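You operate a simulated robot arm through the tools that you are given. There is no shell and no other tool.

You run a simulated two-armed robot. Do the job below in one go: nothing can be reset, and whatever is moved stays where it is left.

JOB
Fetch the M6 bag from the fixings tote to the bench top.
Fine: close the tote and latch it again. Where these are worked on the way, their far stop is far enough and under half their travel is too little: fixings tote.

Only the result counts: the job must be done as asked and must still hold three seconds after the hand-in. Knocking over, shifting, dropping, spilling or breaking anything else fails it.

ROBOT AND FRAMES
Two 7-joint arms with fingered hands on one trunk that stands fixed in place. Base frame: the origin is at the foot of the trunk, x ahead of it, y to its left, z up. Lengths are in m, angles in degrees, forces in N, time in s.
The left shoulder is at [0.044, 0.269, 0.9], the right one opposite. Each reaches about 1.298 m from its shoulder. Payload 5 kg a hand.
The TCP of each hand is the grasp point between the finger pads, 0.042 m short of the fingertips. In the tool frame z runs along the fingers and y along their closing line. The gripper opens to 0.208 m; its body begins 0.119 m behind the TCP. The gripper is a hand of 4 fingers: y runs from the thumb to the fingers, the wrist lies at [0, 0, -0.317] in the tool frame, and closing takes about 1.5 s.
Orientation is that of the tool frame in the base frame, as [roll, pitch, yaw] about the fixed x, y, z axes, in that order (R = Rz(yaw) Ry(pitch) Rx(roll)). With the fingers straight down and closing along the base's y, the tool's x points along the base's -x, its y along +y and its z along -z.

CONTROLS
- The arms move only by the tool move_arm. It takes "left_rows", "right_rows" or both (then of equal length, played together; a hand with none holds still); each is a list of rows, each a list of 6 numbers: the shift along the tool's x, y, z in units of 50 mm (1.0 is 50 mm), then the turn, a rotation vector about the tool's x, y, z in units of 4 degrees (1.0 is 4 degrees). In form: [[tx, ty, tz, wx, wy, wz], ...]. A call has 1 to 20 rows; each row shifts and turns the commanded pose from where the row before left it, along the tool's axes as they then stand. "left_fingers" and "right_fingers" are, for a hand that has rows, the finger opening in m, from 0 to 0.208, set as the call begins (left out, the last holds). A call with a number of a shift or a turn outside -1 to 1 is refused whole. Rows are played at 5 a second. More than 0.05 m and 8.6 degrees between two rows, or a gripper value outside its range, and nothing of the call is played. Where a pose cannot be reached the arm comes as near as it can. A force on the tool above 40 N (or 10 N above the force at the start of the call, whichever is more), or a blocked arm, ends the call early, and 0.2 s more pass. The fingers move at their own pace (about 0.153 m/s each) and stop on an object; they squeeze with about 30 N. The grip force told is the motor's: it shows also when the fingers shut on nothing. Time passes only in rows, and 0.2 s behind the last, so rows that do not move let the fingers close. The reply holds the time, the measured pose of the TCP, the force on the tool along the base axes, the opening and the grip force, in the units named above and with some noise, with the torque about the TCP (base axes, N m) and any sound that the robot's microphone picked up, and new pictures: "show" is both (left out), scene, wrist or none (wrist: the cameras of the hands that moved).
- Cameras (640 x 400 px; columns grow to the right, rows downward): "scene" is now at [0.188, -0.0494, 1.1733]; the picture's right is [-0.56, -0.83, 0.00], its down [-0.35, 0.24, -0.90] and it looks along [0.75, -0.50, -0.43] (base axes); focal length 214 px, centre (320, 200). "left" rides on the left gripper at [-0.093, 0.001, -0.146] in its tool frame; the picture's right is [-0.02, -1.00, 0.00], its down [0.84, -0.01, -0.54] and it looks along [0.54, -0.01, 0.84] (tool axes); focal length 280 px, centre (320, 200). "right" rides on the right gripper at [0.093, 0.001, -0.146] in its tool frame; the picture's right is [-0.01, 1.00, 0.00], its down [-0.84, -0.01, -0.54] and it looks along [-0.54, -0.01, 0.84] (tool axes); focal length 280 px, centre (320, 200). There is no depth. A picture from a camera that has moved, and an enlarged one, comes with that camera's place and axes in the base frame and with its lens.
- lift_body(by): moves the trunk up (or, below 0, down) by that many m; the arms and the scene camera ride with it, the base frame stays. It gives what a move gives, with no picture.
- curl_fingers(finger1, finger2, finger3, thumb_bend, hand): sets how far each is bent, from 0 (flat) to 1 (curled in); at 0.3 the hand is open as for a grip, at 0.7 the pads meet at the TCP. One left out holds its place. A second passes; each finger stops where it meets its share of the squeeze, and holds until it gets a number again. A gripper value or a shape takes the hand back. It gives what a move gives, with no picture; readings hold the bend of each and the force on the fingers (four entries, about 0 where the hand has none), thumb and palm.
- set_grasp(shape, hand): the hand has 4 fingers and takes this shape, open, in about a second: jaw (thumb against the fingers, like two jaws); tri (thumb and two fingers); tip (a fingertip pinch); poke (one finger out to press); point (the index stretched); flat (the hand flat); cup (the hand cupped); fist (a fist). The gripper value then closes the fingers along that shape, each until it touches; the sizes above hold for jaw. It gives what a move gives, with no picture.
- turn_head(pan, tilt): turns the head with the scene camera to pan (to the left, within 80 degrees either way) and tilt (down, from -29 to 69), counted from straight ahead of the robot (the tilt from the chest, where the trunk bows). It gives what a move gives, and a new picture of the scene camera.
- close_up(camera, box): a new picture of the part [left, top, right, bottom] of that camera's present view, enlarged. The clock stands still meanwhile.
- job_done(): hands the job in; it is judged then, once.

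Places have to be worked out from the pictures, the camera data and where the tool is seen. Open the grippers and draw the arms clear of the work before you hand the job in, unless the task says otherwise.

The tools are called after "Emit:" by a JSON object that holds its "name" and its "arguments". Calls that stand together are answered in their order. move_arm: Moves the arms, as the interface text tells. Its arguments: {"type":"object","properties":{"left_rows":{"type":"array","items":{"type":"array","items":{"type":"number"}}},"left_fingers":{"type":"number"},"right_rows":{"type":"array","items":{"type":"array","items":{"type":"number"}}},"right_fingers":{"type":"number"},"show":{"type":"string","enum":["both","scene","wrist","none"]}},"required":[]} The other tools are called the same way: lift_body (by) moves the trunk up or down; set_grasp (shape, hand) gives the hand a shape; curl_fingers (finger1, finger2, finger3, thumb_bend, hand) moves the fingers one by one; turn_head (pan, tilt) turns the head that bears the scene camera; close_up (camera, box) takes an enlarged picture of a part of a camera's view; job_done () hands the job in.

At the start:

```text
clock: 0.0
left_position: [0.6307, 0.4569, 1.1182]
left_tool_rot: [-180.0, 0.0, -161.6]
left_wrist_force: [0.3, -0.9, 0.2]
left_torque: [-0.02, -0.04, 0.0]
left_opening: 0.2079
left_grasp_force: 0.0
left_shape: jaw
left_bend: [0.3, 0.3, 0.3, 0.3]
left_finger forces: [0.0, 0.1, 0.0, 0.0, 0.0, 0.0]
right_position: [0.6752, -0.0003, 1.2094]
right_tool_rot: [179.9, 0.1, -161.6]
right_wrist_force: [1.0, 1.0, -0.1]
right_torque: [0.04, 0.01, 0.03]
right_opening: 0.2076
right_grasp_force: 0.0
right_shape: jaw
right_bend: [0.3, 0.3, 0.3, 0.3]
right_finger forces: [0.0, 0.0, 0.0, 0.0, 0.1, 0.0]
trunk travel left (down, up): [-0.28, 0.341]
head pan, tilt (commanded): [-33.9, 25.2]
```

scene: 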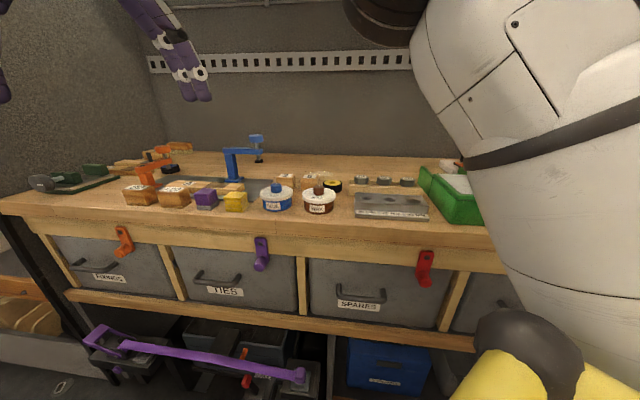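
right: 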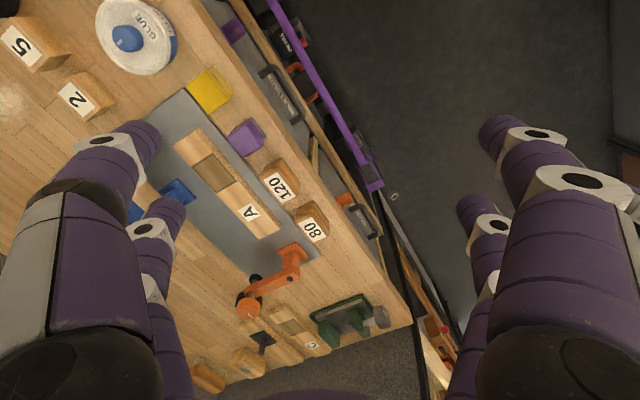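
left: 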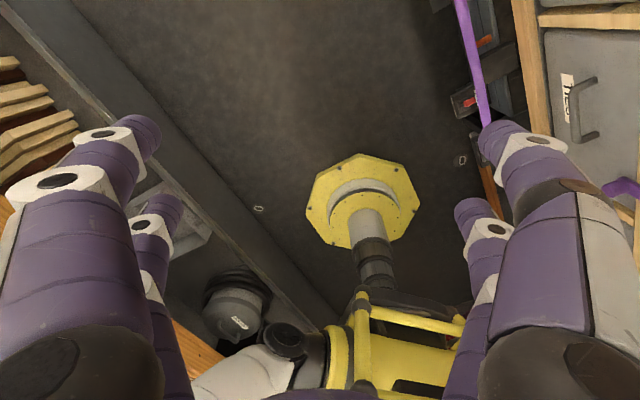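

The scene shows a bench with totes below it: FIXINGS at far left with an orange latch, then TIES and SPARES. I take enlarged views to work out the tote, its latch and the handle.

Emit:
{"name": "close_up", "arguments": {"camera": "scene", "box": [0, 180, 240, 330]}}

Emit:
{"name": "close_up", "arguments": {"camera": "scene", "box": [0, 120, 240, 270]}}

Emit:
{"name": "close_up", "arguments": {"camera": "right", "box": [160, 0, 480, 200]}}

```text
2.67 times, centred on (120, 255) of scene
camera zoom: at [0.188, -0.0494, 1.1733], right [-0.56, -0.83, 0.0], down [-0.35, 0.24, -0.9], along [0.75, -0.5, -0.43], focal length 572 px, centre (853, 53)
```

zoom: 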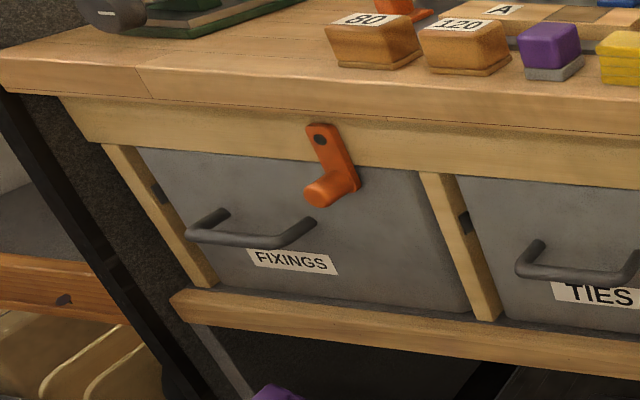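

```text
2.67 times, centred on (120, 195) of scene
camera zoom: at [0.188, -0.0494, 1.1733], right [-0.56, -0.83, 0.0], down [-0.35, 0.24, -0.9], along [0.75, -0.5, -0.43], focal length 572 px, centre (853, 213)
```

zoom: 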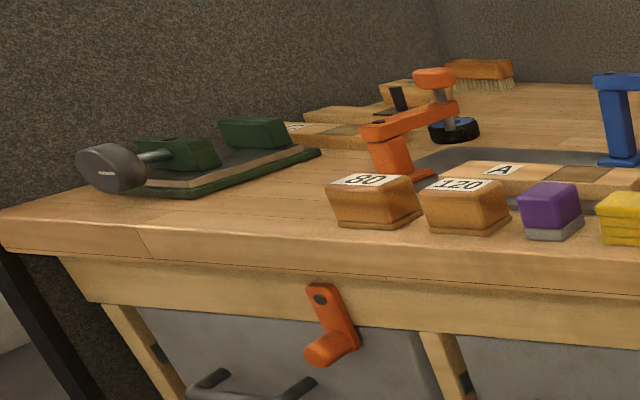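

```text
2.00 times, centred on (320, 100) of right
camera zoom: at [0.5865, -0.0288, 1.3558], right [-0.3, 0.95, 0.0], down [0.8, 0.25, 0.54], along [0.51, 0.16, -0.84], focal length 561 px, centre (320, 400)
```

zoom: 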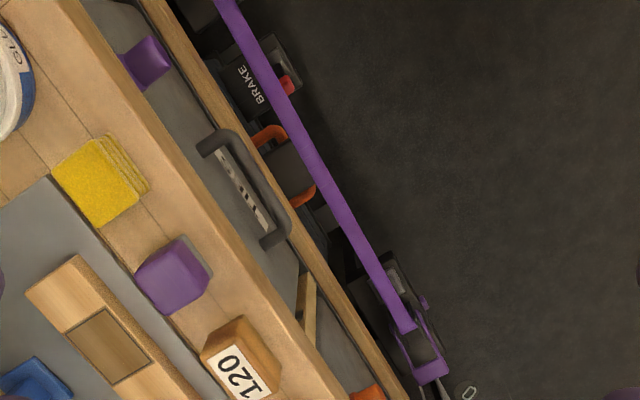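

The first estimates put the bench's left front corner near [1.17, 0.41, 0.90] and the FIXINGS tote front near [1.0, 0.22, 0.66], with the bench face turned about 45° to me. I turn the head to that tote for a sharper view.

Emit:
{"name": "turn_head", "arguments": {"pan": 10, "tilt": 32}}

```text
clock: 1.1
left_position: [0.6301, 0.4562, 1.1181]
left_tool_rot: [-180.0, 0.0, -161.5]
left_wrist_force: [0.9, 0.1, -0.4]
left_torque: [0.0, -0.01, 0.0]
left_opening: 0.2076
left_grasp_force: 0.0
left_shape: jaw
left_bend: [0.3, 0.3, 0.3, 0.3]
left_finger forces: [0.0, 0.0, 0.0, 0.0, 0.1, 0.0]
right_position: [0.6752, -0.0006, 1.2095]
right_tool_rot: [180.0, 0.1, -161.7]
right_wrist_force: [-0.2, -0.5, 0.6]
right_torque: [0.03, 0.0, -0.02]
right_opening: 0.208
right_grasp_force: 0.0
right_shape: jaw
right_bend: [0.3, 0.3, 0.3, 0.3]
right_finger forces: [0.0, 0.0, 0.0, 0.1, 0.0, 0.0]
trunk travel left (down, up): [-0.28, 0.341]
head pan, tilt (commanded): [10.0, 32.0]
camera scene: at [0.1998, 0.0175, 1.1626], right [0.17, -0.98, 0.0], down [-0.52, -0.09, -0.85], along [0.84, 0.15, -0.53], focal length 214 px, centre (320, 200)
```

scene: 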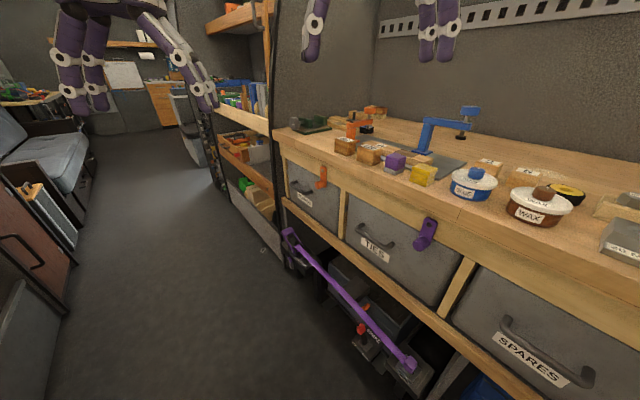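

The bench runs obliquely away along my right, and the FIXINGS tote is at its far end. I enlarge the tote from this camera pose to triangulate it.

Emit:
{"name": "close_up", "arguments": {"camera": "scene", "box": [260, 110, 420, 210]}}

Emit:
{"name": "close_up", "arguments": {"camera": "scene", "box": [260, 160, 420, 260]}}

Emit:
{"name": "close_up", "arguments": {"camera": "right", "box": [240, 150, 480, 300]}}

Emit:
{"name": "close_up", "arguments": {"camera": "right", "box": [300, 250, 500, 375]}}

```text
4.00 times, centred on (340, 160) of scene
camera zoom: at [0.1998, 0.0175, 1.1626], right [0.17, -0.98, 0.0], down [-0.52, -0.09, -0.85], along [0.84, 0.15, -0.53], focal length 858 px, centre (240, 360)
```

zoom: 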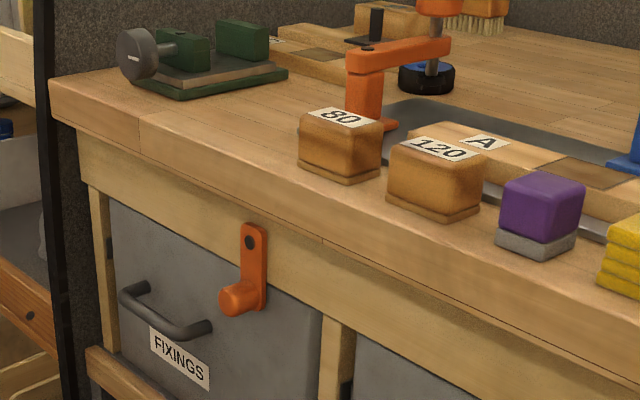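

```text
4.00 times, centred on (340, 210) of scene
camera zoom: at [0.1998, 0.0175, 1.1626], right [0.17, -0.98, 0.0], down [-0.52, -0.09, -0.85], along [0.84, 0.15, -0.53], focal length 858 px, centre (240, 160)
```

zoom: 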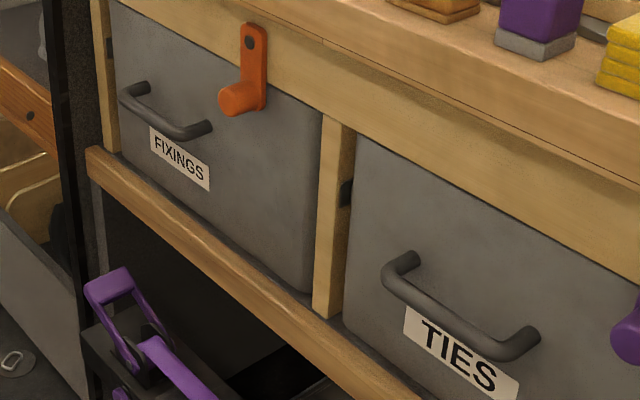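

```text
2.67 times, centred on (360, 225) of right
camera zoom: at [0.5865, -0.0288, 1.3558], right [-0.3, 0.95, 0.0], down [0.8, 0.25, 0.54], along [0.51, 0.16, -0.84], focal length 748 px, centre (213, 133)
```

zoom: 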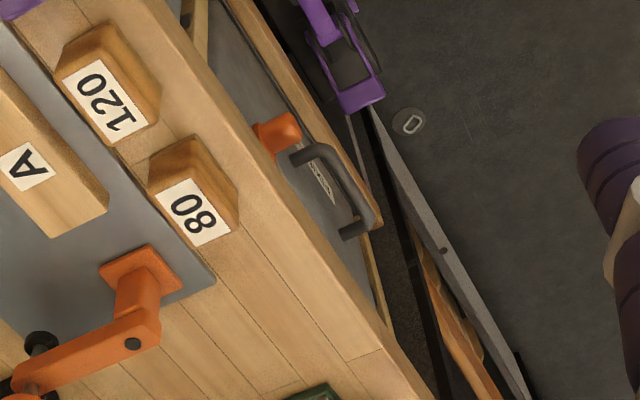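

```text
3.20 times, centred on (400, 312) of right
camera zoom: at [0.5865, -0.0288, 1.3558], right [-0.3, 0.95, 0.0], down [0.8, 0.25, 0.54], along [0.51, 0.16, -0.84], focal length 897 px, centre (64, -160)
```

zoom: 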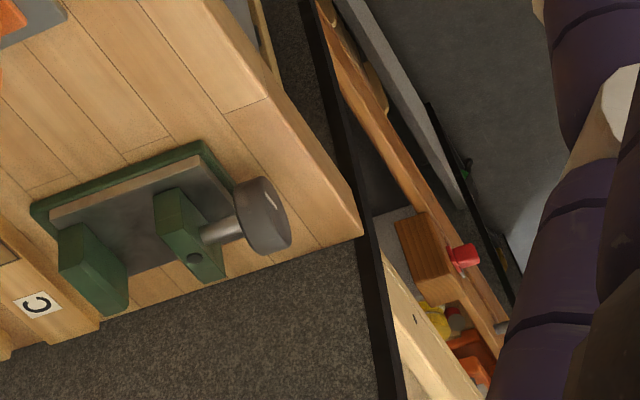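

Triangulating gives the bench face direction at about 49° with its outward normal near (-0.755, 0.656), the latch knob tip at about [0.914, 0.152, 0.775], and the handle from [0.973, 0.215, 0.698] to [1.05, 0.304, 0.695]. I turn the left hand so its fingers point at the bench face with the camera on top, keeping the TCP in place.

Emit:
{"name": "move_arm", "arguments": {"left_rows": [[0, 0, 0, 0.551, -0.965, 0.551], [0, 0, 0, 0.551, -0.965, 0.551], [0, 0, 0, 0.551, -0.965, 0.551], [0, 0, 0, 0.551, -0.965, 0.551], [0, 0, 0, 0.551, -0.965, 0.551], [0, 0, 0, 0.551, -0.965, 0.551], [0, 0, 0, 0.551, -0.965, 0.551], [0, 0, 0, 0.551, -0.965, 0.551], [0, 0, 0, 0.551, -0.965, 0.551], [0, 0, 0, 0.551, -0.965, 0.551], [0, 0, 0, 0.551, -0.965, 0.551], [0, 0, 0, 0.551, -0.965, 0.551], [0, 0, 0, 0.551, -0.965, 0.551], [0, 0, 0, 0.551, -0.965, 0.551], [0, 0, 0, 0.551, -0.965, 0.551], [0, 0, 0, 0.551, -0.965, 0.551], [0, 0, 0, 0.551, -0.965, 0.551], [0, 0, 0, 0.551, -0.965, 0.551], [0, 0, 0, 0.551, -0.965, 0.551], [0, 0, 0, 0.551, -0.965, 0.551]], "show": "both"}}

```text
clock: 5.3
left_position: [0.631, 0.4567, 1.119]
left_tool_rot: [-151.5, 85.6, 169.8]
left_wrist_force: [-0.1, -0.4, 0.3]
left_torque: [0.02, 0.01, 0.03]
left_opening: 0.2079
left_grasp_force: 0.0
left_shape: jaw
left_bend: [0.3, 0.3, 0.3, 0.3]
left_finger forces: [0.1, 0.0, 0.1, 0.0, 0.0, 0.0]
right_position: [0.6755, 0.0003, 1.2105]
right_tool_rot: [-179.9, 0.0, -161.6]
right_wrist_force: [0.1, 0.7, 0.4]
right_torque: [-0.07, 0.06, -0.02]
right_opening: 0.2078
right_grasp_force: 0.0
right_shape: jaw
right_bend: [0.3, 0.3, 0.3, 0.3]
right_finger forces: [0.1, 0.0, 0.0, 0.1, 0.1, 0.0]
trunk travel left (down, up): [-0.28, 0.341]
head pan, tilt (commanded): [10.0, 32.0]
camera scene: at [0.2, 0.0177, 1.1623], right [0.17, -0.98, 0.0], down [-0.52, -0.09, -0.85], along [0.83, 0.15, -0.53], focal length 214 px, centre (320, 200)
camera left: at [0.5246, 0.5476, 1.223], right [-0.62, -0.78, 0.05], down [-0.49, 0.34, -0.8], along [0.61, -0.52, -0.59], focal length 280 px, centre (320, 200)
```

scene: 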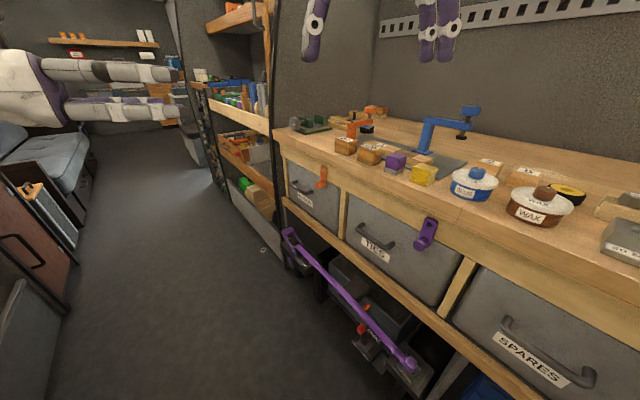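
left: 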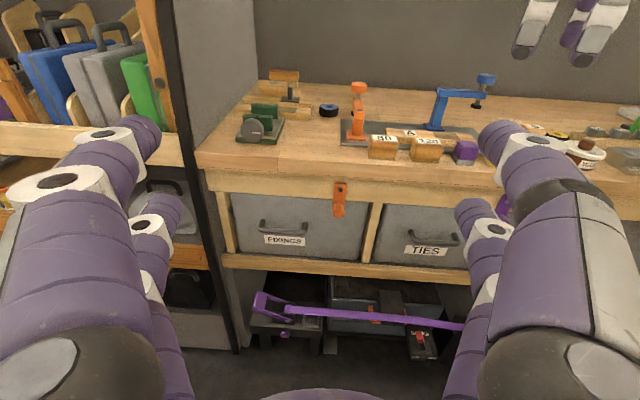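

The left camera now looks straight at the bench face. I enlarge the tote and latch for exact measurement.

Emit:
{"name": "close_up", "arguments": {"camera": "left", "box": [190, 140, 430, 290]}}

Emit:
{"name": "close_up", "arguments": {"camera": "left", "box": [230, 170, 390, 270]}}

```text
2.67 times, centred on (310, 215) of left
camera zoom: at [0.5246, 0.5476, 1.223], right [-0.62, -0.78, 0.05], down [-0.49, 0.34, -0.8], along [0.61, -0.52, -0.59], focal length 748 px, centre (347, 160)
```

zoom: 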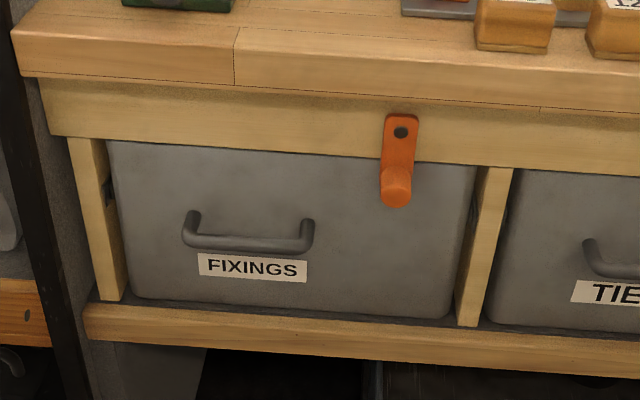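

```text
4.00 times, centred on (310, 220) of left
camera zoom: at [0.5246, 0.5476, 1.223], right [-0.62, -0.78, 0.05], down [-0.49, 0.34, -0.8], along [0.61, -0.52, -0.59], focal length 1122 px, centre (360, 120)
```

zoom: 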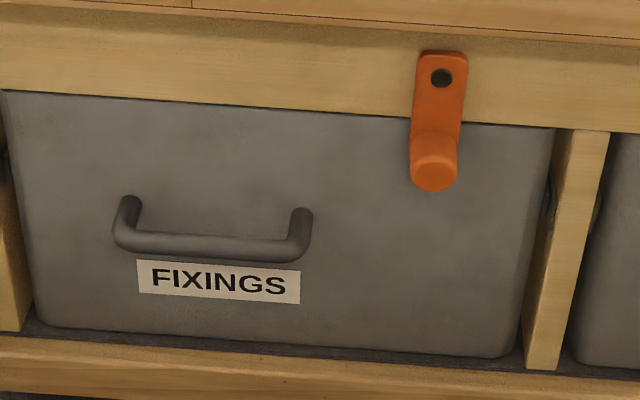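

The left view and scene view agree: the knob tip is at [0.906, 0.154, 0.780], the lever pivot is at z≈0.835 straight above it, and the handle bar is at z≈0.70. I square the hand to the bench and bring it in front of the knob, with the fingers narrowed.

Emit:
{"name": "move_arm", "arguments": {"left_rows": [[0, 0, 0, 0.447, -0.958, 0.54], [0.9686, -0.152, 0.847, 0, 0, 0], [0.9686, -0.152, 0.847, 0, 0, 0], [0.9686, -0.152, 0.847, 0, 0, 0], [0.9686, -0.152, 0.847, 0, 0, 0], [0.9686, -0.152, 0.847, 0, 0, 0], [0.9686, -0.152, 0.847, 0, 0, 0], [0.9686, -0.152, 0.847, 0, 0, 0], [0, 0, 0, 0, 0, 0]], "left_fingers": 0.07, "show": "both"}}

```text
refused: row 2 steps farther than a row can; nothing moved
```

The total shift in a row must stay under 50 mm, so I split the same motion into more rows.

Emit:
{"name": "move_arm", "arguments": {"left_rows": [[0, 0, 0, 0.447, -0.958, 0.54], [0.678, -0.1065, 0.593, 0, 0, 0], [0.678, -0.1065, 0.593, 0, 0, 0], [0.678, -0.1065, 0.593, 0, 0, 0], [0.678, -0.1065, 0.593, 0, 0, 0], [0.678, -0.1065, 0.593, 0, 0, 0], [0.678, -0.1065, 0.593, 0, 0, 0], [0.678, -0.1065, 0.593, 0, 0, 0], [0.678, -0.1065, 0.593, 0, 0, 0], [0.678, -0.1065, 0.593, 0, 0, 0], [0.678, -0.1065, 0.593, 0, 0, 0], [0, 0, 0, 0, 0, 0]], "left_fingers": 0.07, "show": "both"}}

```text
clock: 7.9
left_position: [0.822, 0.2232, 0.7794]
left_tool_rot: [-153.0, 89.9, 166.5]
left_wrist_force: [-0.8, -0.5, 0.3]
left_torque: [0.01, -0.01, 0.01]
left_opening: 0.0703
left_grasp_force: 0.1
left_shape: jaw
left_bend: [0.73, 0.73, 0.73, 0.7]
left_finger forces: [0.1, 0.0, 0.0, 0.0, 0.0, 0.0]
right_position: [0.6744, -0.0005, 1.2098]
right_tool_rot: [-179.9, 0.2, -161.6]
right_wrist_force: [0.2, -0.3, 0.0]
right_torque: [0.03, 0.01, 0.02]
right_opening: 0.2079
right_grasp_force: 0.0
right_shape: jaw
right_bend: [0.3, 0.3, 0.3, 0.3]
right_finger forces: [0.1, 0.0, 0.0, 0.1, 0.0, 0.0]
trunk travel left (down, up): [-0.28, 0.341]
head pan, tilt (commanded): [10.0, 32.0]
camera scene: at [0.1998, 0.0174, 1.1627], right [0.17, -0.98, 0.0], down [-0.52, -0.09, -0.85], along [0.84, 0.15, -0.53], focal length 214 px, centre (320, 200)
camera left: at [0.7111, 0.3188, 0.8745], right [-0.65, -0.76, 0.02], down [-0.42, 0.34, -0.84], along [0.64, -0.55, -0.54], focal length 280 px, centre (320, 200)
```

scene: 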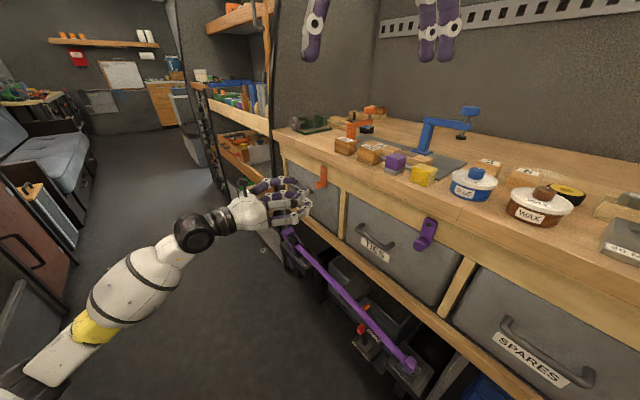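
left: 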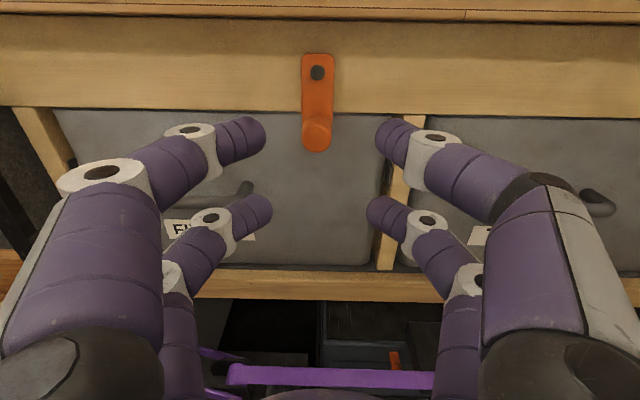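

The knob is centred between the finger pairs, and the upper pair sits about 23 mm above the TCP. I lower the hand so that the upper pair flanks the knob, narrow the fingers and move in until they straddle it.

Emit:
{"name": "move_arm", "arguments": {"left_rows": [[0.46, 0, 0, 0, 0, 0], [0, 0, 0.55, 0, 0, 0], [0, 0, 0.55, 0, 0, 0], [0, 0, 0.5, 0, 0, 0], [0, 0, 0, 0, 0, 0]], "left_fingers": 0.055, "show": "both"}}

Emit:
{"name": "close_up", "arguments": {"camera": "left", "box": [200, 60, 440, 210]}}

```text
clock: 9.1
left_position: [0.8802, 0.1731, 0.7564]
left_tool_rot: [-150.5, 89.8, 169.1]
left_wrist_force: [-0.7, 0.4, -0.4]
left_torque: [-0.02, -0.02, 0.0]
left_opening: 0.0555
left_grasp_force: 0.2
left_shape: jaw
left_bend: [0.73, 0.73, 0.73, 0.7]
left_finger forces: [0.0, 0.1, 0.0, 0.0, 0.0, 0.0]
right_position: [0.676, 0.0004, 1.2097]
right_tool_rot: [-180.0, 0.2, -161.5]
right_wrist_force: [0.7, -0.3, 0.0]
right_torque: [0.04, 0.02, 0.02]
right_opening: 0.2078
right_grasp_force: 0.0
right_shape: jaw
right_bend: [0.3, 0.3, 0.3, 0.3]
right_finger forces: [0.0, 0.1, 0.0, 0.1, 0.0, 0.0]
trunk travel left (down, up): [-0.28, 0.341]
head pan, tilt (commanded): [10.0, 32.0]
camera scene: at [0.1999, 0.0174, 1.1625], right [0.17, -0.98, 0.0], down [-0.52, -0.09, -0.85], along [0.84, 0.15, -0.53], focal length 214 px, centre (320, 200)
camera left: at [0.7708, 0.2676, 0.8507], right [-0.65, -0.76, 0.02], down [-0.42, 0.34, -0.84], along [0.63, -0.55, -0.54], focal length 280 px, centre (320, 200)
```

scene: 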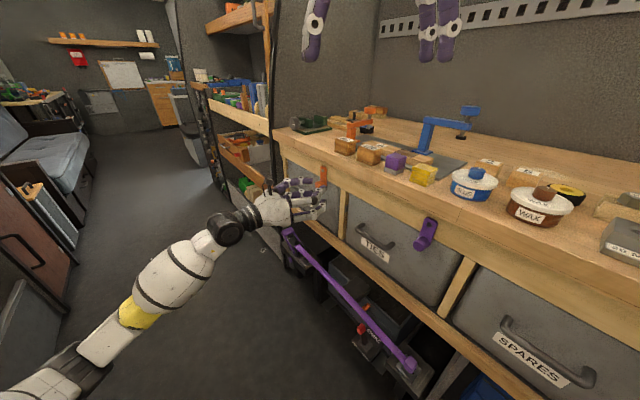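
left: 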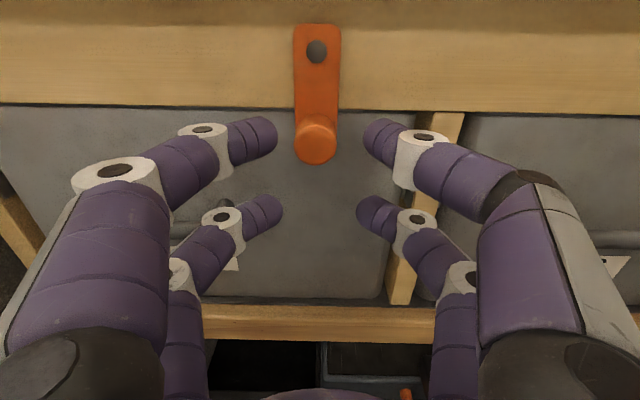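

```text
2.67 times, centred on (320, 135) of left
camera zoom: at [0.7708, 0.2676, 0.8507], right [-0.65, -0.76, 0.02], down [-0.42, 0.34, -0.84], along [0.63, -0.55, -0.54], focal length 748 px, centre (320, 373)
```

zoom: 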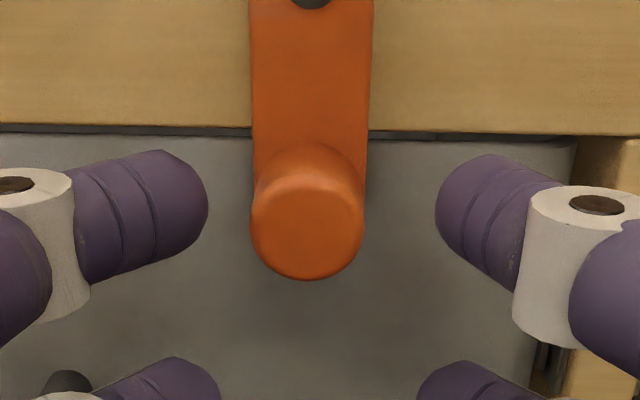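

The upper fingertips flank the knob at its height but overlap it by only about 10 mm. I move in 12 mm further, then nudge toward +d (picture left) to test which way the lever turns.

Emit:
{"name": "move_arm", "arguments": {"left_rows": [[0, 0, 0.24, 0, 0, 0], [0, 0.2, 0, 0, 0, 0], [0, 0.2, 0, 0, 0, 0], [0, 0.1, 0, 0, 0, 0]], "left_fingers": 0.055, "show": "wrist"}}

```text
clock: 10.1
left_position: [0.905, 0.1824, 0.7572]
left_tool_rot: [-122.4, 89.9, -162.8]
left_wrist_force: [-4.0, -3.4, -0.2]
left_torque: [0.05, -0.08, -0.13]
left_opening: 0.0569
left_grasp_force: 0.1
left_shape: jaw
left_bend: [0.73, 0.73, 0.73, 0.7]
left_finger forces: [0.0, 0.0, 0.0, 0.0, 4.0, 0.1]
right_position: [0.6747, -0.0006, 1.2107]
right_tool_rot: [-180.0, 0.1, -161.6]
right_wrist_force: [0.5, -0.3, -0.2]
right_torque: [0.02, -0.06, 0.0]
right_opening: 0.2077
right_grasp_force: 0.1
right_shape: jaw
right_bend: [0.3, 0.3, 0.3, 0.3]
right_finger forces: [0.1, 0.1, 0.0, 0.0, 0.1, 0.1]
trunk travel left (down, up): [-0.28, 0.341]
head pan, tilt (commanded): [10.0, 32.0]
camera left: at [0.7957, 0.2783, 0.8514], right [-0.65, -0.76, 0.02], down [-0.42, 0.34, -0.84], along [0.63, -0.55, -0.54], focal length 280 px, centre (320, 200)
```

left: 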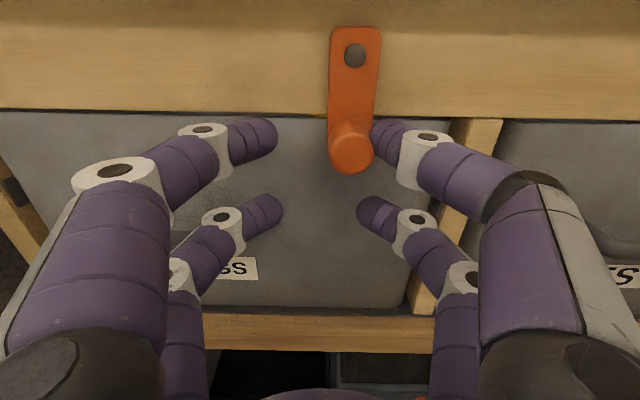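

The thumb presses the knob with about 5 N and the lever has not visibly turned. I push a little more toward +d to see whether it gives or is on its stop.

Emit:
{"name": "move_arm", "arguments": {"left_rows": [[0, 0.1, 0, 0, 0, 0], [0, 0.1, 0, 0, 0, 0], [0, 0, 0, 0, 0, 0]], "show": "wrist"}}

```text
clock: 10.9
left_position: [0.9123, 0.1916, 0.756]
left_tool_rot: [-141.1, 89.9, 178.5]
left_wrist_force: [-15.8, -5.5, 0.8]
left_torque: [0.08, -0.43, -0.86]
left_opening: 0.0641
left_grasp_force: 0.0
left_shape: jaw
left_bend: [0.73, 0.73, 0.73, 0.7]
left_finger forces: [0.0, 0.0, 0.0, 0.0, 14.6, 0.0]
right_position: [0.6748, -0.0001, 1.21]
right_tool_rot: [-180.0, 0.2, -161.7]
right_wrist_force: [0.5, 0.3, 1.0]
right_torque: [-0.01, -0.03, -0.01]
right_opening: 0.208
right_grasp_force: 0.1
right_shape: jaw
right_bend: [0.3, 0.3, 0.3, 0.3]
right_finger forces: [0.1, 0.1, 0.0, 0.1, 0.1, 0.0]
trunk travel left (down, up): [-0.28, 0.341]
head pan, tilt (commanded): [10.0, 32.0]
camera left: at [0.8022, 0.2864, 0.8516], right [-0.65, -0.76, 0.02], down [-0.42, 0.34, -0.84], along [0.63, -0.55, -0.54], focal length 280 px, centre (320, 200)
```

left: 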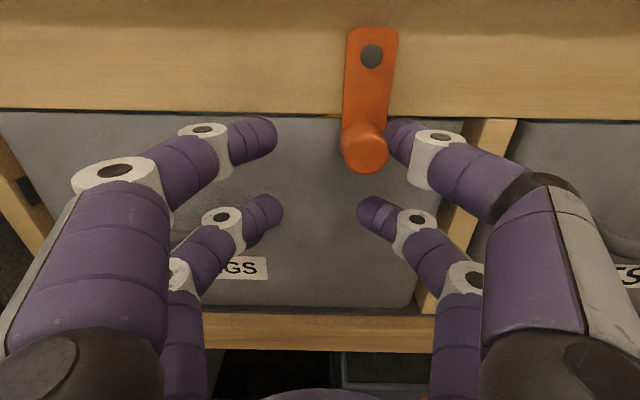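

With 15 N the thumb itself gives way and the lever stays put, so +d looks like its stop. I back off and push the other way, toward -d, with the finger side.

Emit:
{"name": "move_arm", "arguments": {"left_rows": [[0, -0.35, 0, 0, 0, 0], [0, -0.35, 0, 0, 0, 0], [0, -0.2, 0, 0, 0, 0], [0, -0.1, 0, 0, 0, 0], [0, -0.1, 0, 0, 0, 0], [0, -0.1, 0, 0, 0, 0]], "show": "wrist"}}

```text
clock: 12.3
left_position: [0.8757, 0.1442, 0.7561]
left_tool_rot: [-133.3, 89.8, -173.8]
left_wrist_force: [0.1, 1.6, -0.5]
left_torque: [-0.01, 0.06, 0.04]
left_opening: 0.0556
left_grasp_force: 0.1
left_shape: jaw
left_bend: [0.73, 0.73, 0.73, 0.7]
left_finger forces: [1.1, 0.1, 0.0, 0.0, 0.1, 0.0]
right_position: [0.675, -0.0001, 1.2097]
right_tool_rot: [180.0, 0.1, -161.6]
right_wrist_force: [-0.5, 0.1, 0.3]
right_torque: [-0.01, 0.01, 0.0]
right_opening: 0.2076
right_grasp_force: 0.0
right_shape: jaw
right_bend: [0.3, 0.3, 0.3, 0.3]
right_finger forces: [0.1, 0.0, 0.0, 0.0, 0.0, 0.1]
trunk travel left (down, up): [-0.28, 0.341]
head pan, tilt (commanded): [10.0, 32.0]
camera left: at [0.7642, 0.2409, 0.8514], right [-0.65, -0.76, 0.02], down [-0.42, 0.34, -0.84], along [0.63, -0.55, -0.54], focal length 280 px, centre (320, 200)
```

left: 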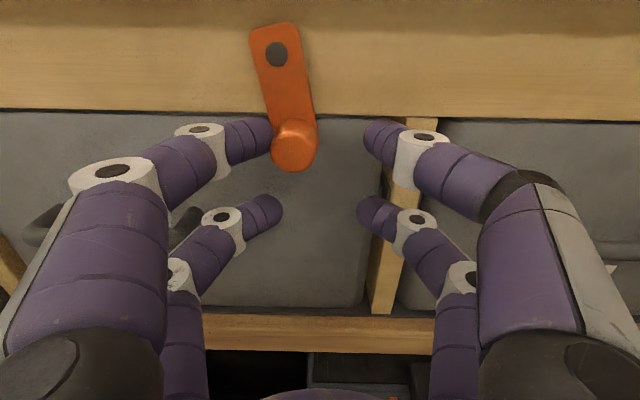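

The lever swings freely toward -d (under 2 N) and is now at about 13°. I swing it on by rotating the hand rigidly about the pivot, taking 40° more first.

Emit:
{"name": "move_arm", "arguments": {"left_rows": [[-0.041, -0.109, 0, 0, 0, -1], [-0.041, -0.109, 0, 0, 0, -1], [-0.041, -0.109, 0, 0, 0, -1], [-0.041, -0.109, 0, 0, 0, -1], [-0.041, -0.109, 0, 0, 0, -1], [-0.041, -0.109, 0, 0, 0, -1], [-0.041, -0.109, 0, 0, 0, -1], [-0.041, -0.109, 0, 0, 0, -1], [-0.041, -0.109, 0, 0, 0, -1], [-0.041, -0.109, 0, 0, 0, -1]], "show": "both"}}

```text
clock: 14.5
left_position: [0.8466, 0.1114, 0.7929]
left_tool_rot: [-90.2, 49.9, -130.6]
left_wrist_force: [1.0, 0.6, -0.8]
left_torque: [0.02, 0.01, 0.04]
left_opening: 0.0557
left_grasp_force: 0.0
left_shape: jaw
left_bend: [0.73, 0.73, 0.73, 0.7]
left_finger forces: [1.1, 0.0, 0.0, 0.1, 0.0, 0.0]
right_position: [0.6749, -0.0007, 1.2104]
right_tool_rot: [-179.9, 0.2, -161.6]
right_wrist_force: [0.0, 0.7, 0.0]
right_torque: [0.02, -0.02, 0.01]
right_opening: 0.2076
right_grasp_force: 0.0
right_shape: jaw
right_bend: [0.3, 0.3, 0.3, 0.3]
right_finger forces: [0.0, 0.0, 0.0, 0.1, 0.0, 0.0]
trunk travel left (down, up): [-0.28, 0.341]
head pan, tilt (commanded): [10.0, 32.0]
camera scene: at [0.1998, 0.0176, 1.1626], right [0.17, -0.98, 0.0], down [-0.52, -0.09, -0.85], along [0.84, 0.15, -0.53], focal length 214 px, centre (320, 200)
camera left: at [0.7739, 0.2527, 0.8647], right [-0.49, -0.57, 0.66], down [-0.77, -0.07, -0.64], along [0.41, -0.82, -0.41], focal length 280 px, centre (320, 200)
```

scene: 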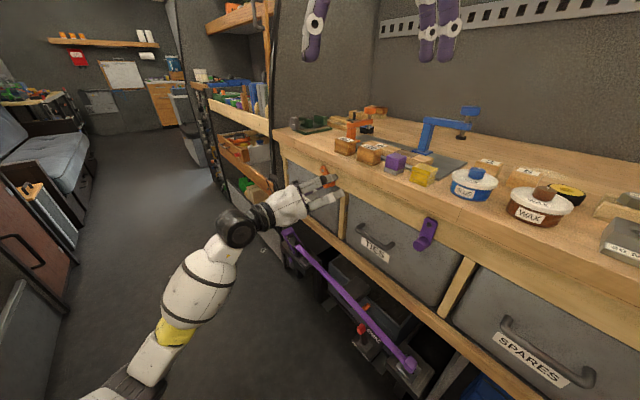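
left: 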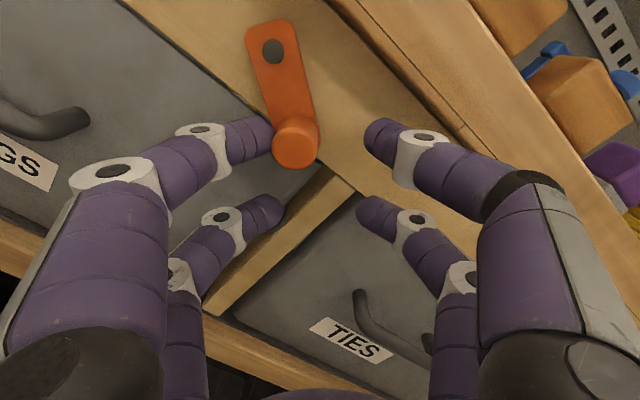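

The lever follows the hand and stands at about 50° with hardly any force. I turn another 20°, stopping before the thumb can meet the underside of the bench slab (about z 0.875).

Emit:
{"name": "move_arm", "arguments": {"left_rows": [[-0.041, -0.109, 0, 0, 0, -1], [-0.041, -0.109, 0, 0, 0, -1], [-0.041, -0.109, 0, 0, 0, -1], [-0.041, -0.109, 0, 0, 0, -1], [-0.041, -0.109, 0, 0, 0, -1]], "show": "wrist"}}

```text
clock: 15.7
left_position: [0.8395, 0.1012, 0.8178]
left_tool_rot: [-90.3, 29.8, -130.7]
left_wrist_force: [-0.9, -1.7, -10.0]
left_torque: [0.39, 0.23, -0.08]
left_opening: 0.0526
left_grasp_force: 0.0
left_shape: jaw
left_bend: [0.73, 0.73, 0.73, 0.71]
left_finger forces: [1.5, 0.0, 0.1, 0.0, 9.9, 0.0]
right_position: [0.6758, 0.0008, 1.21]
right_tool_rot: [180.0, 0.0, -161.6]
right_wrist_force: [-1.0, -0.3, 0.0]
right_torque: [0.02, 0.01, 0.01]
right_opening: 0.2079
right_grasp_force: 0.0
right_shape: jaw
right_bend: [0.3, 0.3, 0.3, 0.3]
right_finger forces: [0.0, 0.0, 0.0, 0.0, 0.0, 0.0]
trunk travel left (down, up): [-0.28, 0.341]
head pan, tilt (commanded): [10.0, 32.0]
camera left: at [0.7806, 0.2594, 0.8647], right [-0.31, -0.37, 0.87], down [-0.89, -0.21, -0.41], along [0.33, -0.9, -0.27], focal length 280 px, centre (320, 200)
```

left: 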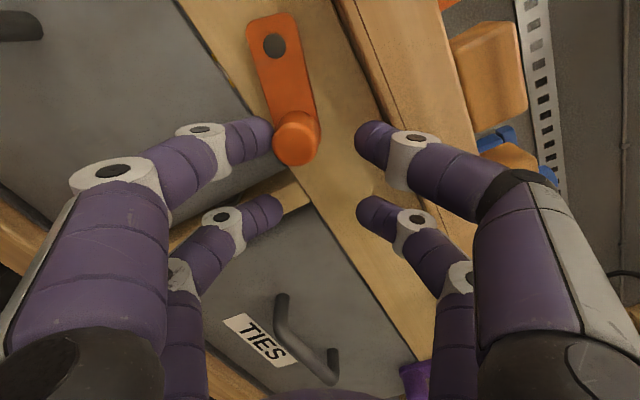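

The thumb has touched the slab underside (10 N), with the lever at about 70°. I ease off, draw back out and look at whether the lever stays there.

Emit:
{"name": "move_arm", "arguments": {"left_rows": [[0, 0.1, 0, 0, 0, 0], [0, 0, -0.5, 0, 0, 0], [0, 0, -0.5, 0, 0, 0], [0, 0, -0.2, 0, 0, 0], [0, 0, 0, 0, 0, 0]], "left_fingers": 0.055, "show": "wrist"}}

```text
clock: 16.9
left_position: [0.7952, 0.1442, 0.8161]
left_tool_rot: [-90.1, 29.9, -130.5]
left_wrist_force: [-0.1, 0.3, 0.2]
left_torque: [-0.01, -0.02, 0.0]
left_opening: 0.0551
left_grasp_force: 0.1
left_shape: jaw
left_bend: [0.73, 0.73, 0.73, 0.7]
left_finger forces: [0.0, 0.0, 0.0, 0.1, 0.0, 0.1]
right_position: [0.6758, -0.0009, 1.2108]
right_tool_rot: [180.0, 0.1, -161.7]
right_wrist_force: [0.1, 0.4, 0.3]
right_torque: [-0.03, 0.02, -0.01]
right_opening: 0.2081
right_grasp_force: 0.0
right_shape: jaw
right_bend: [0.3, 0.3, 0.3, 0.3]
right_finger forces: [0.0, 0.0, 0.1, 0.1, 0.0, 0.0]
trunk travel left (down, up): [-0.28, 0.341]
head pan, tilt (commanded): [10.0, 32.0]
camera left: at [0.7366, 0.3012, 0.8628], right [-0.32, -0.37, 0.87], down [-0.89, -0.21, -0.41], along [0.34, -0.9, -0.26], focal length 280 px, centre (320, 200)
```

left: 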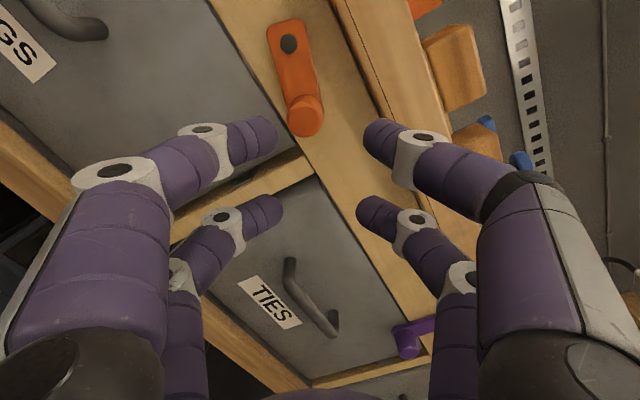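

The lever holds at about 72°, so it is held by friction. I close the fingers completely to see their outline, then use them as one pusher from beneath the knob.

Emit:
{"name": "move_arm", "arguments": {"left_rows": [[0, 0.8, 0, 0, 0, 0], [0, 0.0, 0, 0, 0, 0], [0, 0.0, 0, 0, 0, 0], [0, 0.0, 0, 0, 0, 0], [0, 0.0, 0, 0, 0, 0]], "left_fingers": 0.0, "show": "wrist"}}

```text
clock: 18.1
left_position: [0.8082, 0.1595, 0.7815]
left_tool_rot: [-90.2, 29.9, -130.6]
left_wrist_force: [0.7, -0.3, -0.1]
left_torque: [0.0, -0.02, 0.01]
left_opening: 0.0002
left_grasp_force: 29.7
left_shape: jaw
left_bend: [0.7, 0.7, 0.7, 0.7]
left_finger forces: [0.1, 0.0, 0.0, 0.0, 0.0, 0.0]
right_position: [0.6748, 0.0, 1.2111]
right_tool_rot: [179.9, 0.1, -161.6]
right_wrist_force: [-0.2, 0.4, 0.3]
right_torque: [0.0, -0.02, -0.03]
right_opening: 0.2078
right_grasp_force: 0.0
right_shape: jaw
right_bend: [0.3, 0.3, 0.3, 0.3]
right_finger forces: [0.0, 0.1, 0.1, 0.0, 0.0, 0.0]
trunk travel left (down, up): [-0.28, 0.341]
head pan, tilt (commanded): [10.0, 32.0]
camera left: at [0.7496, 0.3158, 0.8282], right [-0.31, -0.37, 0.87], down [-0.89, -0.21, -0.41], along [0.33, -0.9, -0.26], focal length 280 px, centre (320, 200)
```

left: 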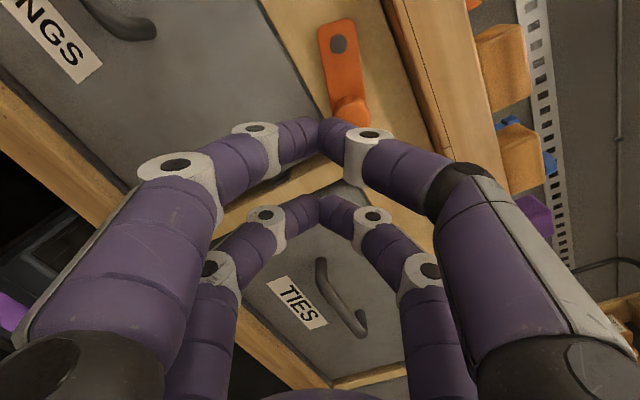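

Closed, the fingers form a wedge whose sides slope, so pushing upward with the top of the upper fingers in the upright orientation is cleaner. I turn the hand back 60° and set it below the knob.

Emit:
{"name": "move_arm", "arguments": {"left_rows": [[0, 0, 0, 0, 0, 1], [0, 0, 0, 0, 0, 1], [0, 0, 0, 0, 0, 1], [0, 0, 0, 0, 0, 1], [0, 0, 0, 0, 0, 1], [0, 0, 0, 0, 0, 1], [0, 0, 0, 0, 0, 1], [0, 0, 0, 0, 0, 1], [0, 0, 0, 0, 0, 1], [0, 0, 0, 0, 0, 1], [0, 0, 0, 0, 0, 1], [0, 0, 0, 0, 0, 1], [0, 0, 0, 0, 0, 1], [0, 0, 0, 0, 0, 1], [0, 0, 0, 0, 0, 1], [0.73, 0.1, 0, 0, 0, 0], [0, 0, 0, 0, 0, 0]], "show": "wrist"}}

```text
clock: 21.7
left_position: [0.8114, 0.1617, 0.7452]
left_tool_rot: [-153.0, 89.9, 166.5]
left_wrist_force: [-0.3, 0.1, 0.2]
left_torque: [0.0, -0.01, 0.02]
left_opening: 0.0002
left_grasp_force: 30.5
left_shape: jaw
left_bend: [0.7, 0.7, 0.7, 0.7]
left_finger forces: [0.0, 0.0, 0.0, 0.0, 0.0, 0.0]
right_position: [0.675, -0.0012, 1.2119]
right_tool_rot: [180.0, 0.0, -161.6]
right_wrist_force: [0.5, 0.3, 0.6]
right_torque: [-0.03, -0.01, 0.0]
right_opening: 0.2079
right_grasp_force: 0.2
right_shape: jaw
right_bend: [0.3, 0.3, 0.3, 0.3]
right_finger forces: [0.1, 0.0, 0.0, 0.0, 0.0, 0.0]
trunk travel left (down, up): [-0.28, 0.341]
head pan, tilt (commanded): [10.0, 32.0]
camera left: at [0.7008, 0.2586, 0.8394], right [-0.65, -0.76, 0.01], down [-0.42, 0.34, -0.84], along [0.64, -0.55, -0.54], focal length 280 px, centre (320, 200)
```

left: 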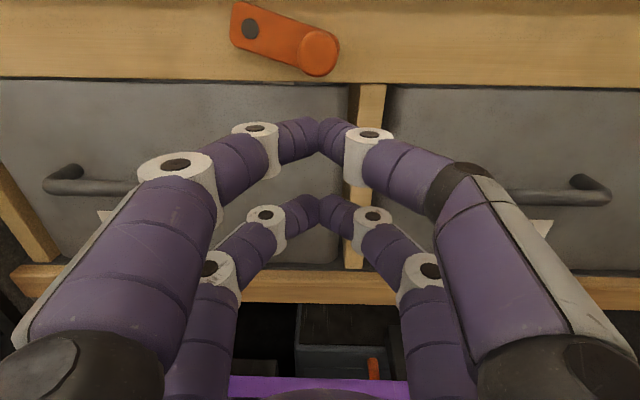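

The lever is clearly at about 70°, with the knob just over the closed fingertips. I move in beneath it and lift about 30 mm in small steps.

Emit:
{"name": "move_arm", "arguments": {"left_rows": [[0, 0, 0.5, 0, 0, 0], [0, 0, 0.48, 0, 0, 0], [-0.2, 0, 0, 0, 0, 0], [-0.2, 0, 0, 0, 0, 0], [-0.2, 0, 0, 0, 0, 0]], "show": "wrist"}}

```text
clock: 22.9
left_position: [0.8481, 0.1303, 0.7757]
left_tool_rot: [-136.4, 89.8, -176.9]
left_wrist_force: [-0.1, -0.2, 0.0]
left_torque: [0.04, 0.0, 0.05]
left_opening: 0.0002
left_grasp_force: 30.3
left_shape: jaw
left_bend: [0.7, 0.7, 0.7, 0.7]
left_finger forces: [0.1, 0.0, 0.1, 0.0, 0.0, 0.0]
right_position: [0.6753, 0.0006, 1.2111]
right_tool_rot: [-180.0, 0.2, -161.6]
right_wrist_force: [-0.1, -0.1, 0.3]
right_torque: [0.03, -0.05, 0.01]
right_opening: 0.2083
right_grasp_force: 0.1
right_shape: jaw
right_bend: [0.3, 0.3, 0.3, 0.3]
right_finger forces: [0.0, 0.0, 0.0, 0.0, 0.0, 0.0]
trunk travel left (down, up): [-0.28, 0.341]
head pan, tilt (commanded): [10.0, 32.0]
camera left: at [0.7375, 0.227, 0.8696], right [-0.65, -0.76, 0.02], down [-0.42, 0.34, -0.84], along [0.63, -0.55, -0.54], focal length 280 px, centre (320, 200)
```

left: 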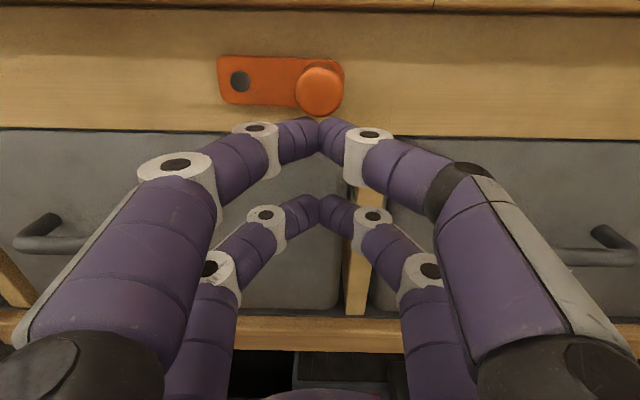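

The lever is now nearly horizontal and clear of the tote's top edge. I lift it about 10 mm more to bring it to its stop.

Emit:
{"name": "move_arm", "arguments": {"left_rows": [[-0.1, 0, 0, 0, 0, 0], [-0.1, 0, 0, 0, 0, 0], [0, 0, 0, 0, 0, 0]], "show": "wrist"}}

```text
clock: 23.7
left_position: [0.8491, 0.1316, 0.7815]
left_tool_rot: [-154.8, 89.7, 164.8]
left_wrist_force: [-4.5, 0.5, -15.9]
left_torque: [0.29, 0.24, -0.07]
left_opening: 0.0
left_grasp_force: 30.3
left_shape: jaw
left_bend: [0.7, 0.7, 0.7, 0.7]
left_finger forces: [0.0, 0.0, 0.0, 0.0, 0.0, 0.0]
right_position: [0.6767, -0.0006, 1.2093]
right_tool_rot: [-180.0, 0.0, -161.6]
right_wrist_force: [-0.2, 0.0, -0.3]
right_torque: [-0.02, 0.01, 0.0]
right_opening: 0.208
right_grasp_force: 0.0
right_shape: jaw
right_bend: [0.3, 0.3, 0.3, 0.3]
right_finger forces: [0.0, 0.0, 0.0, 0.0, 0.1, 0.0]
trunk travel left (down, up): [-0.28, 0.341]
head pan, tilt (commanded): [10.0, 32.0]
camera left: at [0.7384, 0.2268, 0.8764], right [-0.65, -0.76, 0.02], down [-0.42, 0.34, -0.84], along [0.63, -0.55, -0.54], focal length 280 px, centre (320, 200)
```

left: 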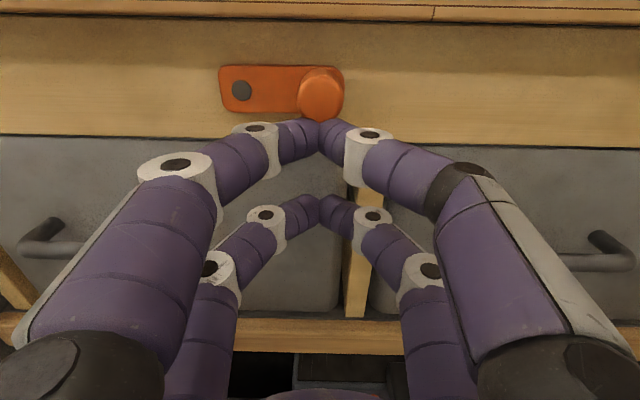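

The lever is at its stop with 16 N, so the tote is free. I back off, move across to in front of the handle and begin turning the hand for a vertical-closing grip.

Emit:
{"name": "move_arm", "arguments": {"left_rows": [[0.25, 0, 0, 0, 0, 0], [0, 0, -1, 0, 0, 0], [0, 0, -1, 0, 0, 0], [0, 0, -1, 0, 0, 0], [0.306, 0.8, 0, 0, 0, 0], [0.306, 0.8, 0, 0, 0, 0], [0.306, 0.8, 0, 0, 0, 0], [0.306, 0.8, 0, 0, 0, 0], [0.306, 0.8, 0, 0, 0, 0], [0, 0, 0, 0, 0, 0]], "left_fingers": 0.07, "show": "both"}}

```text
clock: 25.9
left_position: [0.8635, 0.3821, 0.6952]
left_tool_rot: [-139.0, 89.9, -179.7]
left_wrist_force: [0.2, -0.3, -0.5]
left_torque: [-0.02, -0.04, 0.0]
left_opening: 0.0701
left_grasp_force: 0.0
left_shape: jaw
left_bend: [0.74, 0.74, 0.74, 0.7]
left_finger forces: [0.0, 0.0, 0.1, 0.1, 0.0, 0.0]
right_position: [0.6742, -0.0015, 1.2106]
right_tool_rot: [-179.9, 0.1, -161.6]
right_wrist_force: [0.2, 0.2, 0.3]
right_torque: [0.0, 0.06, -0.01]
right_opening: 0.208
right_grasp_force: 0.1
right_shape: jaw
right_bend: [0.3, 0.3, 0.3, 0.3]
right_finger forces: [0.0, 0.0, 0.1, 0.1, 0.0, 0.1]
trunk travel left (down, up): [-0.28, 0.341]
head pan, tilt (commanded): [10.0, 32.0]
camera scene: at [0.1999, 0.0177, 1.1626], right [0.17, -0.98, 0.0], down [-0.52, -0.09, -0.85], along [0.84, 0.15, -0.53], focal length 214 px, centre (320, 200)
camera left: at [0.7531, 0.4772, 0.7908], right [-0.65, -0.76, 0.02], down [-0.42, 0.34, -0.84], along [0.63, -0.55, -0.54], focal length 280 px, centre (320, 200)
```

scene: 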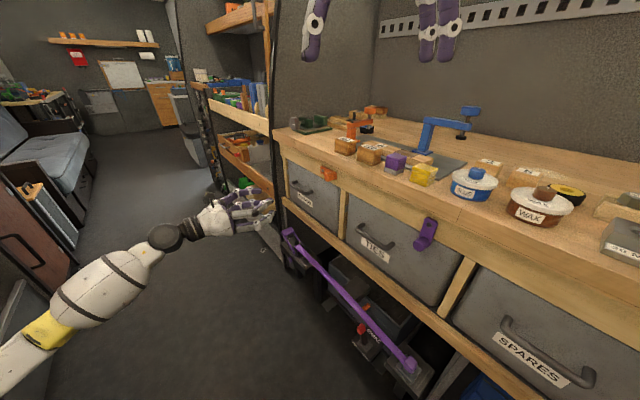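
left: 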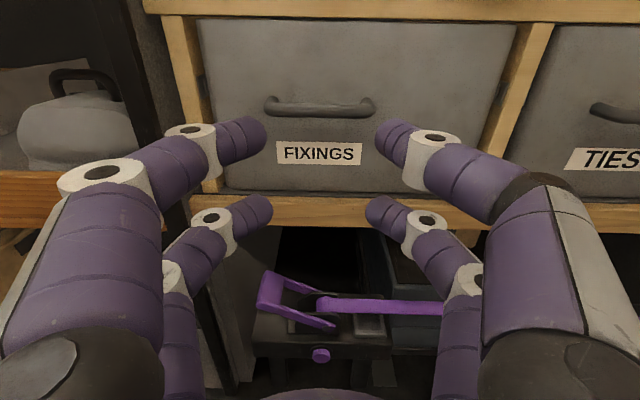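

The handle is centred in front of the hand at z≈0.70. I turn the hand 90° about its axis so the thumb is above and the fingers below.

Emit:
{"name": "move_arm", "arguments": {"left_rows": [[0, 0, 0, 0, 0, -1], [0, 0, 0, 0, 0, -1], [0, 0, 0, 0, 0, -1], [0, 0, 0, 0, 0, -1], [0, 0, 0, 0, 0, -1], [0, 0, 0, 0, 0, -1], [0, 0, 0, 0, 0, -1], [0, 0, 0, 0, 0, -1], [0, 0, 0, 0, 0, -1], [0, 0, 0, 0, 0, -1], [0, 0, 0, 0, 0, -1], [0, 0, 0, 0, 0, -1], [0, 0, 0, 0, 0, -1], [0, 0, 0, 0, 0, -1], [0, 0, 0, 0, 0, -1], [0, 0, 0, 0, 0, -1], [0, 0, 0, 0, 0, -1], [0, 0, 0, 0, 0, -1], [0, 0, 0, 0, 0, -1], [0, 0, 0, 0, 0, -1]], "show": "wrist"}}

```text
clock: 30.1
left_position: [0.8632, 0.3796, 0.696]
left_tool_rot: [-90.1, 10.0, -130.5]
left_wrist_force: [-0.1, -0.6, 0.0]
left_torque: [0.02, 0.03, 0.01]
left_opening: 0.07
left_grasp_force: 0.0
left_shape: jaw
left_bend: [0.74, 0.74, 0.74, 0.7]
left_finger forces: [0.0, 0.1, 0.1, 0.1, 0.0, 0.1]
right_position: [0.6759, 0.0007, 1.2102]
right_tool_rot: [180.0, 0.2, -161.5]
right_wrist_force: [-0.2, 0.6, 0.3]
right_torque: [0.02, 0.0, -0.02]
right_opening: 0.2079
right_grasp_force: 0.1
right_shape: jaw
right_bend: [0.3, 0.3, 0.3, 0.3]
right_finger forces: [0.1, 0.0, 0.0, 0.0, 0.1, 0.0]
trunk travel left (down, up): [-0.28, 0.341]
head pan, tilt (commanded): [10.0, 32.0]
camera left: at [0.812, 0.5457, 0.7116], right [-0.1, -0.12, 0.99], down [-0.95, -0.28, -0.13], along [0.3, -0.95, -0.09], focal length 280 px, centre (320, 200)
```

left: 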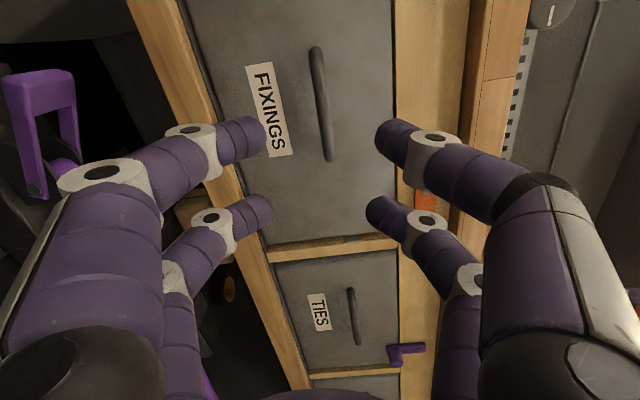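

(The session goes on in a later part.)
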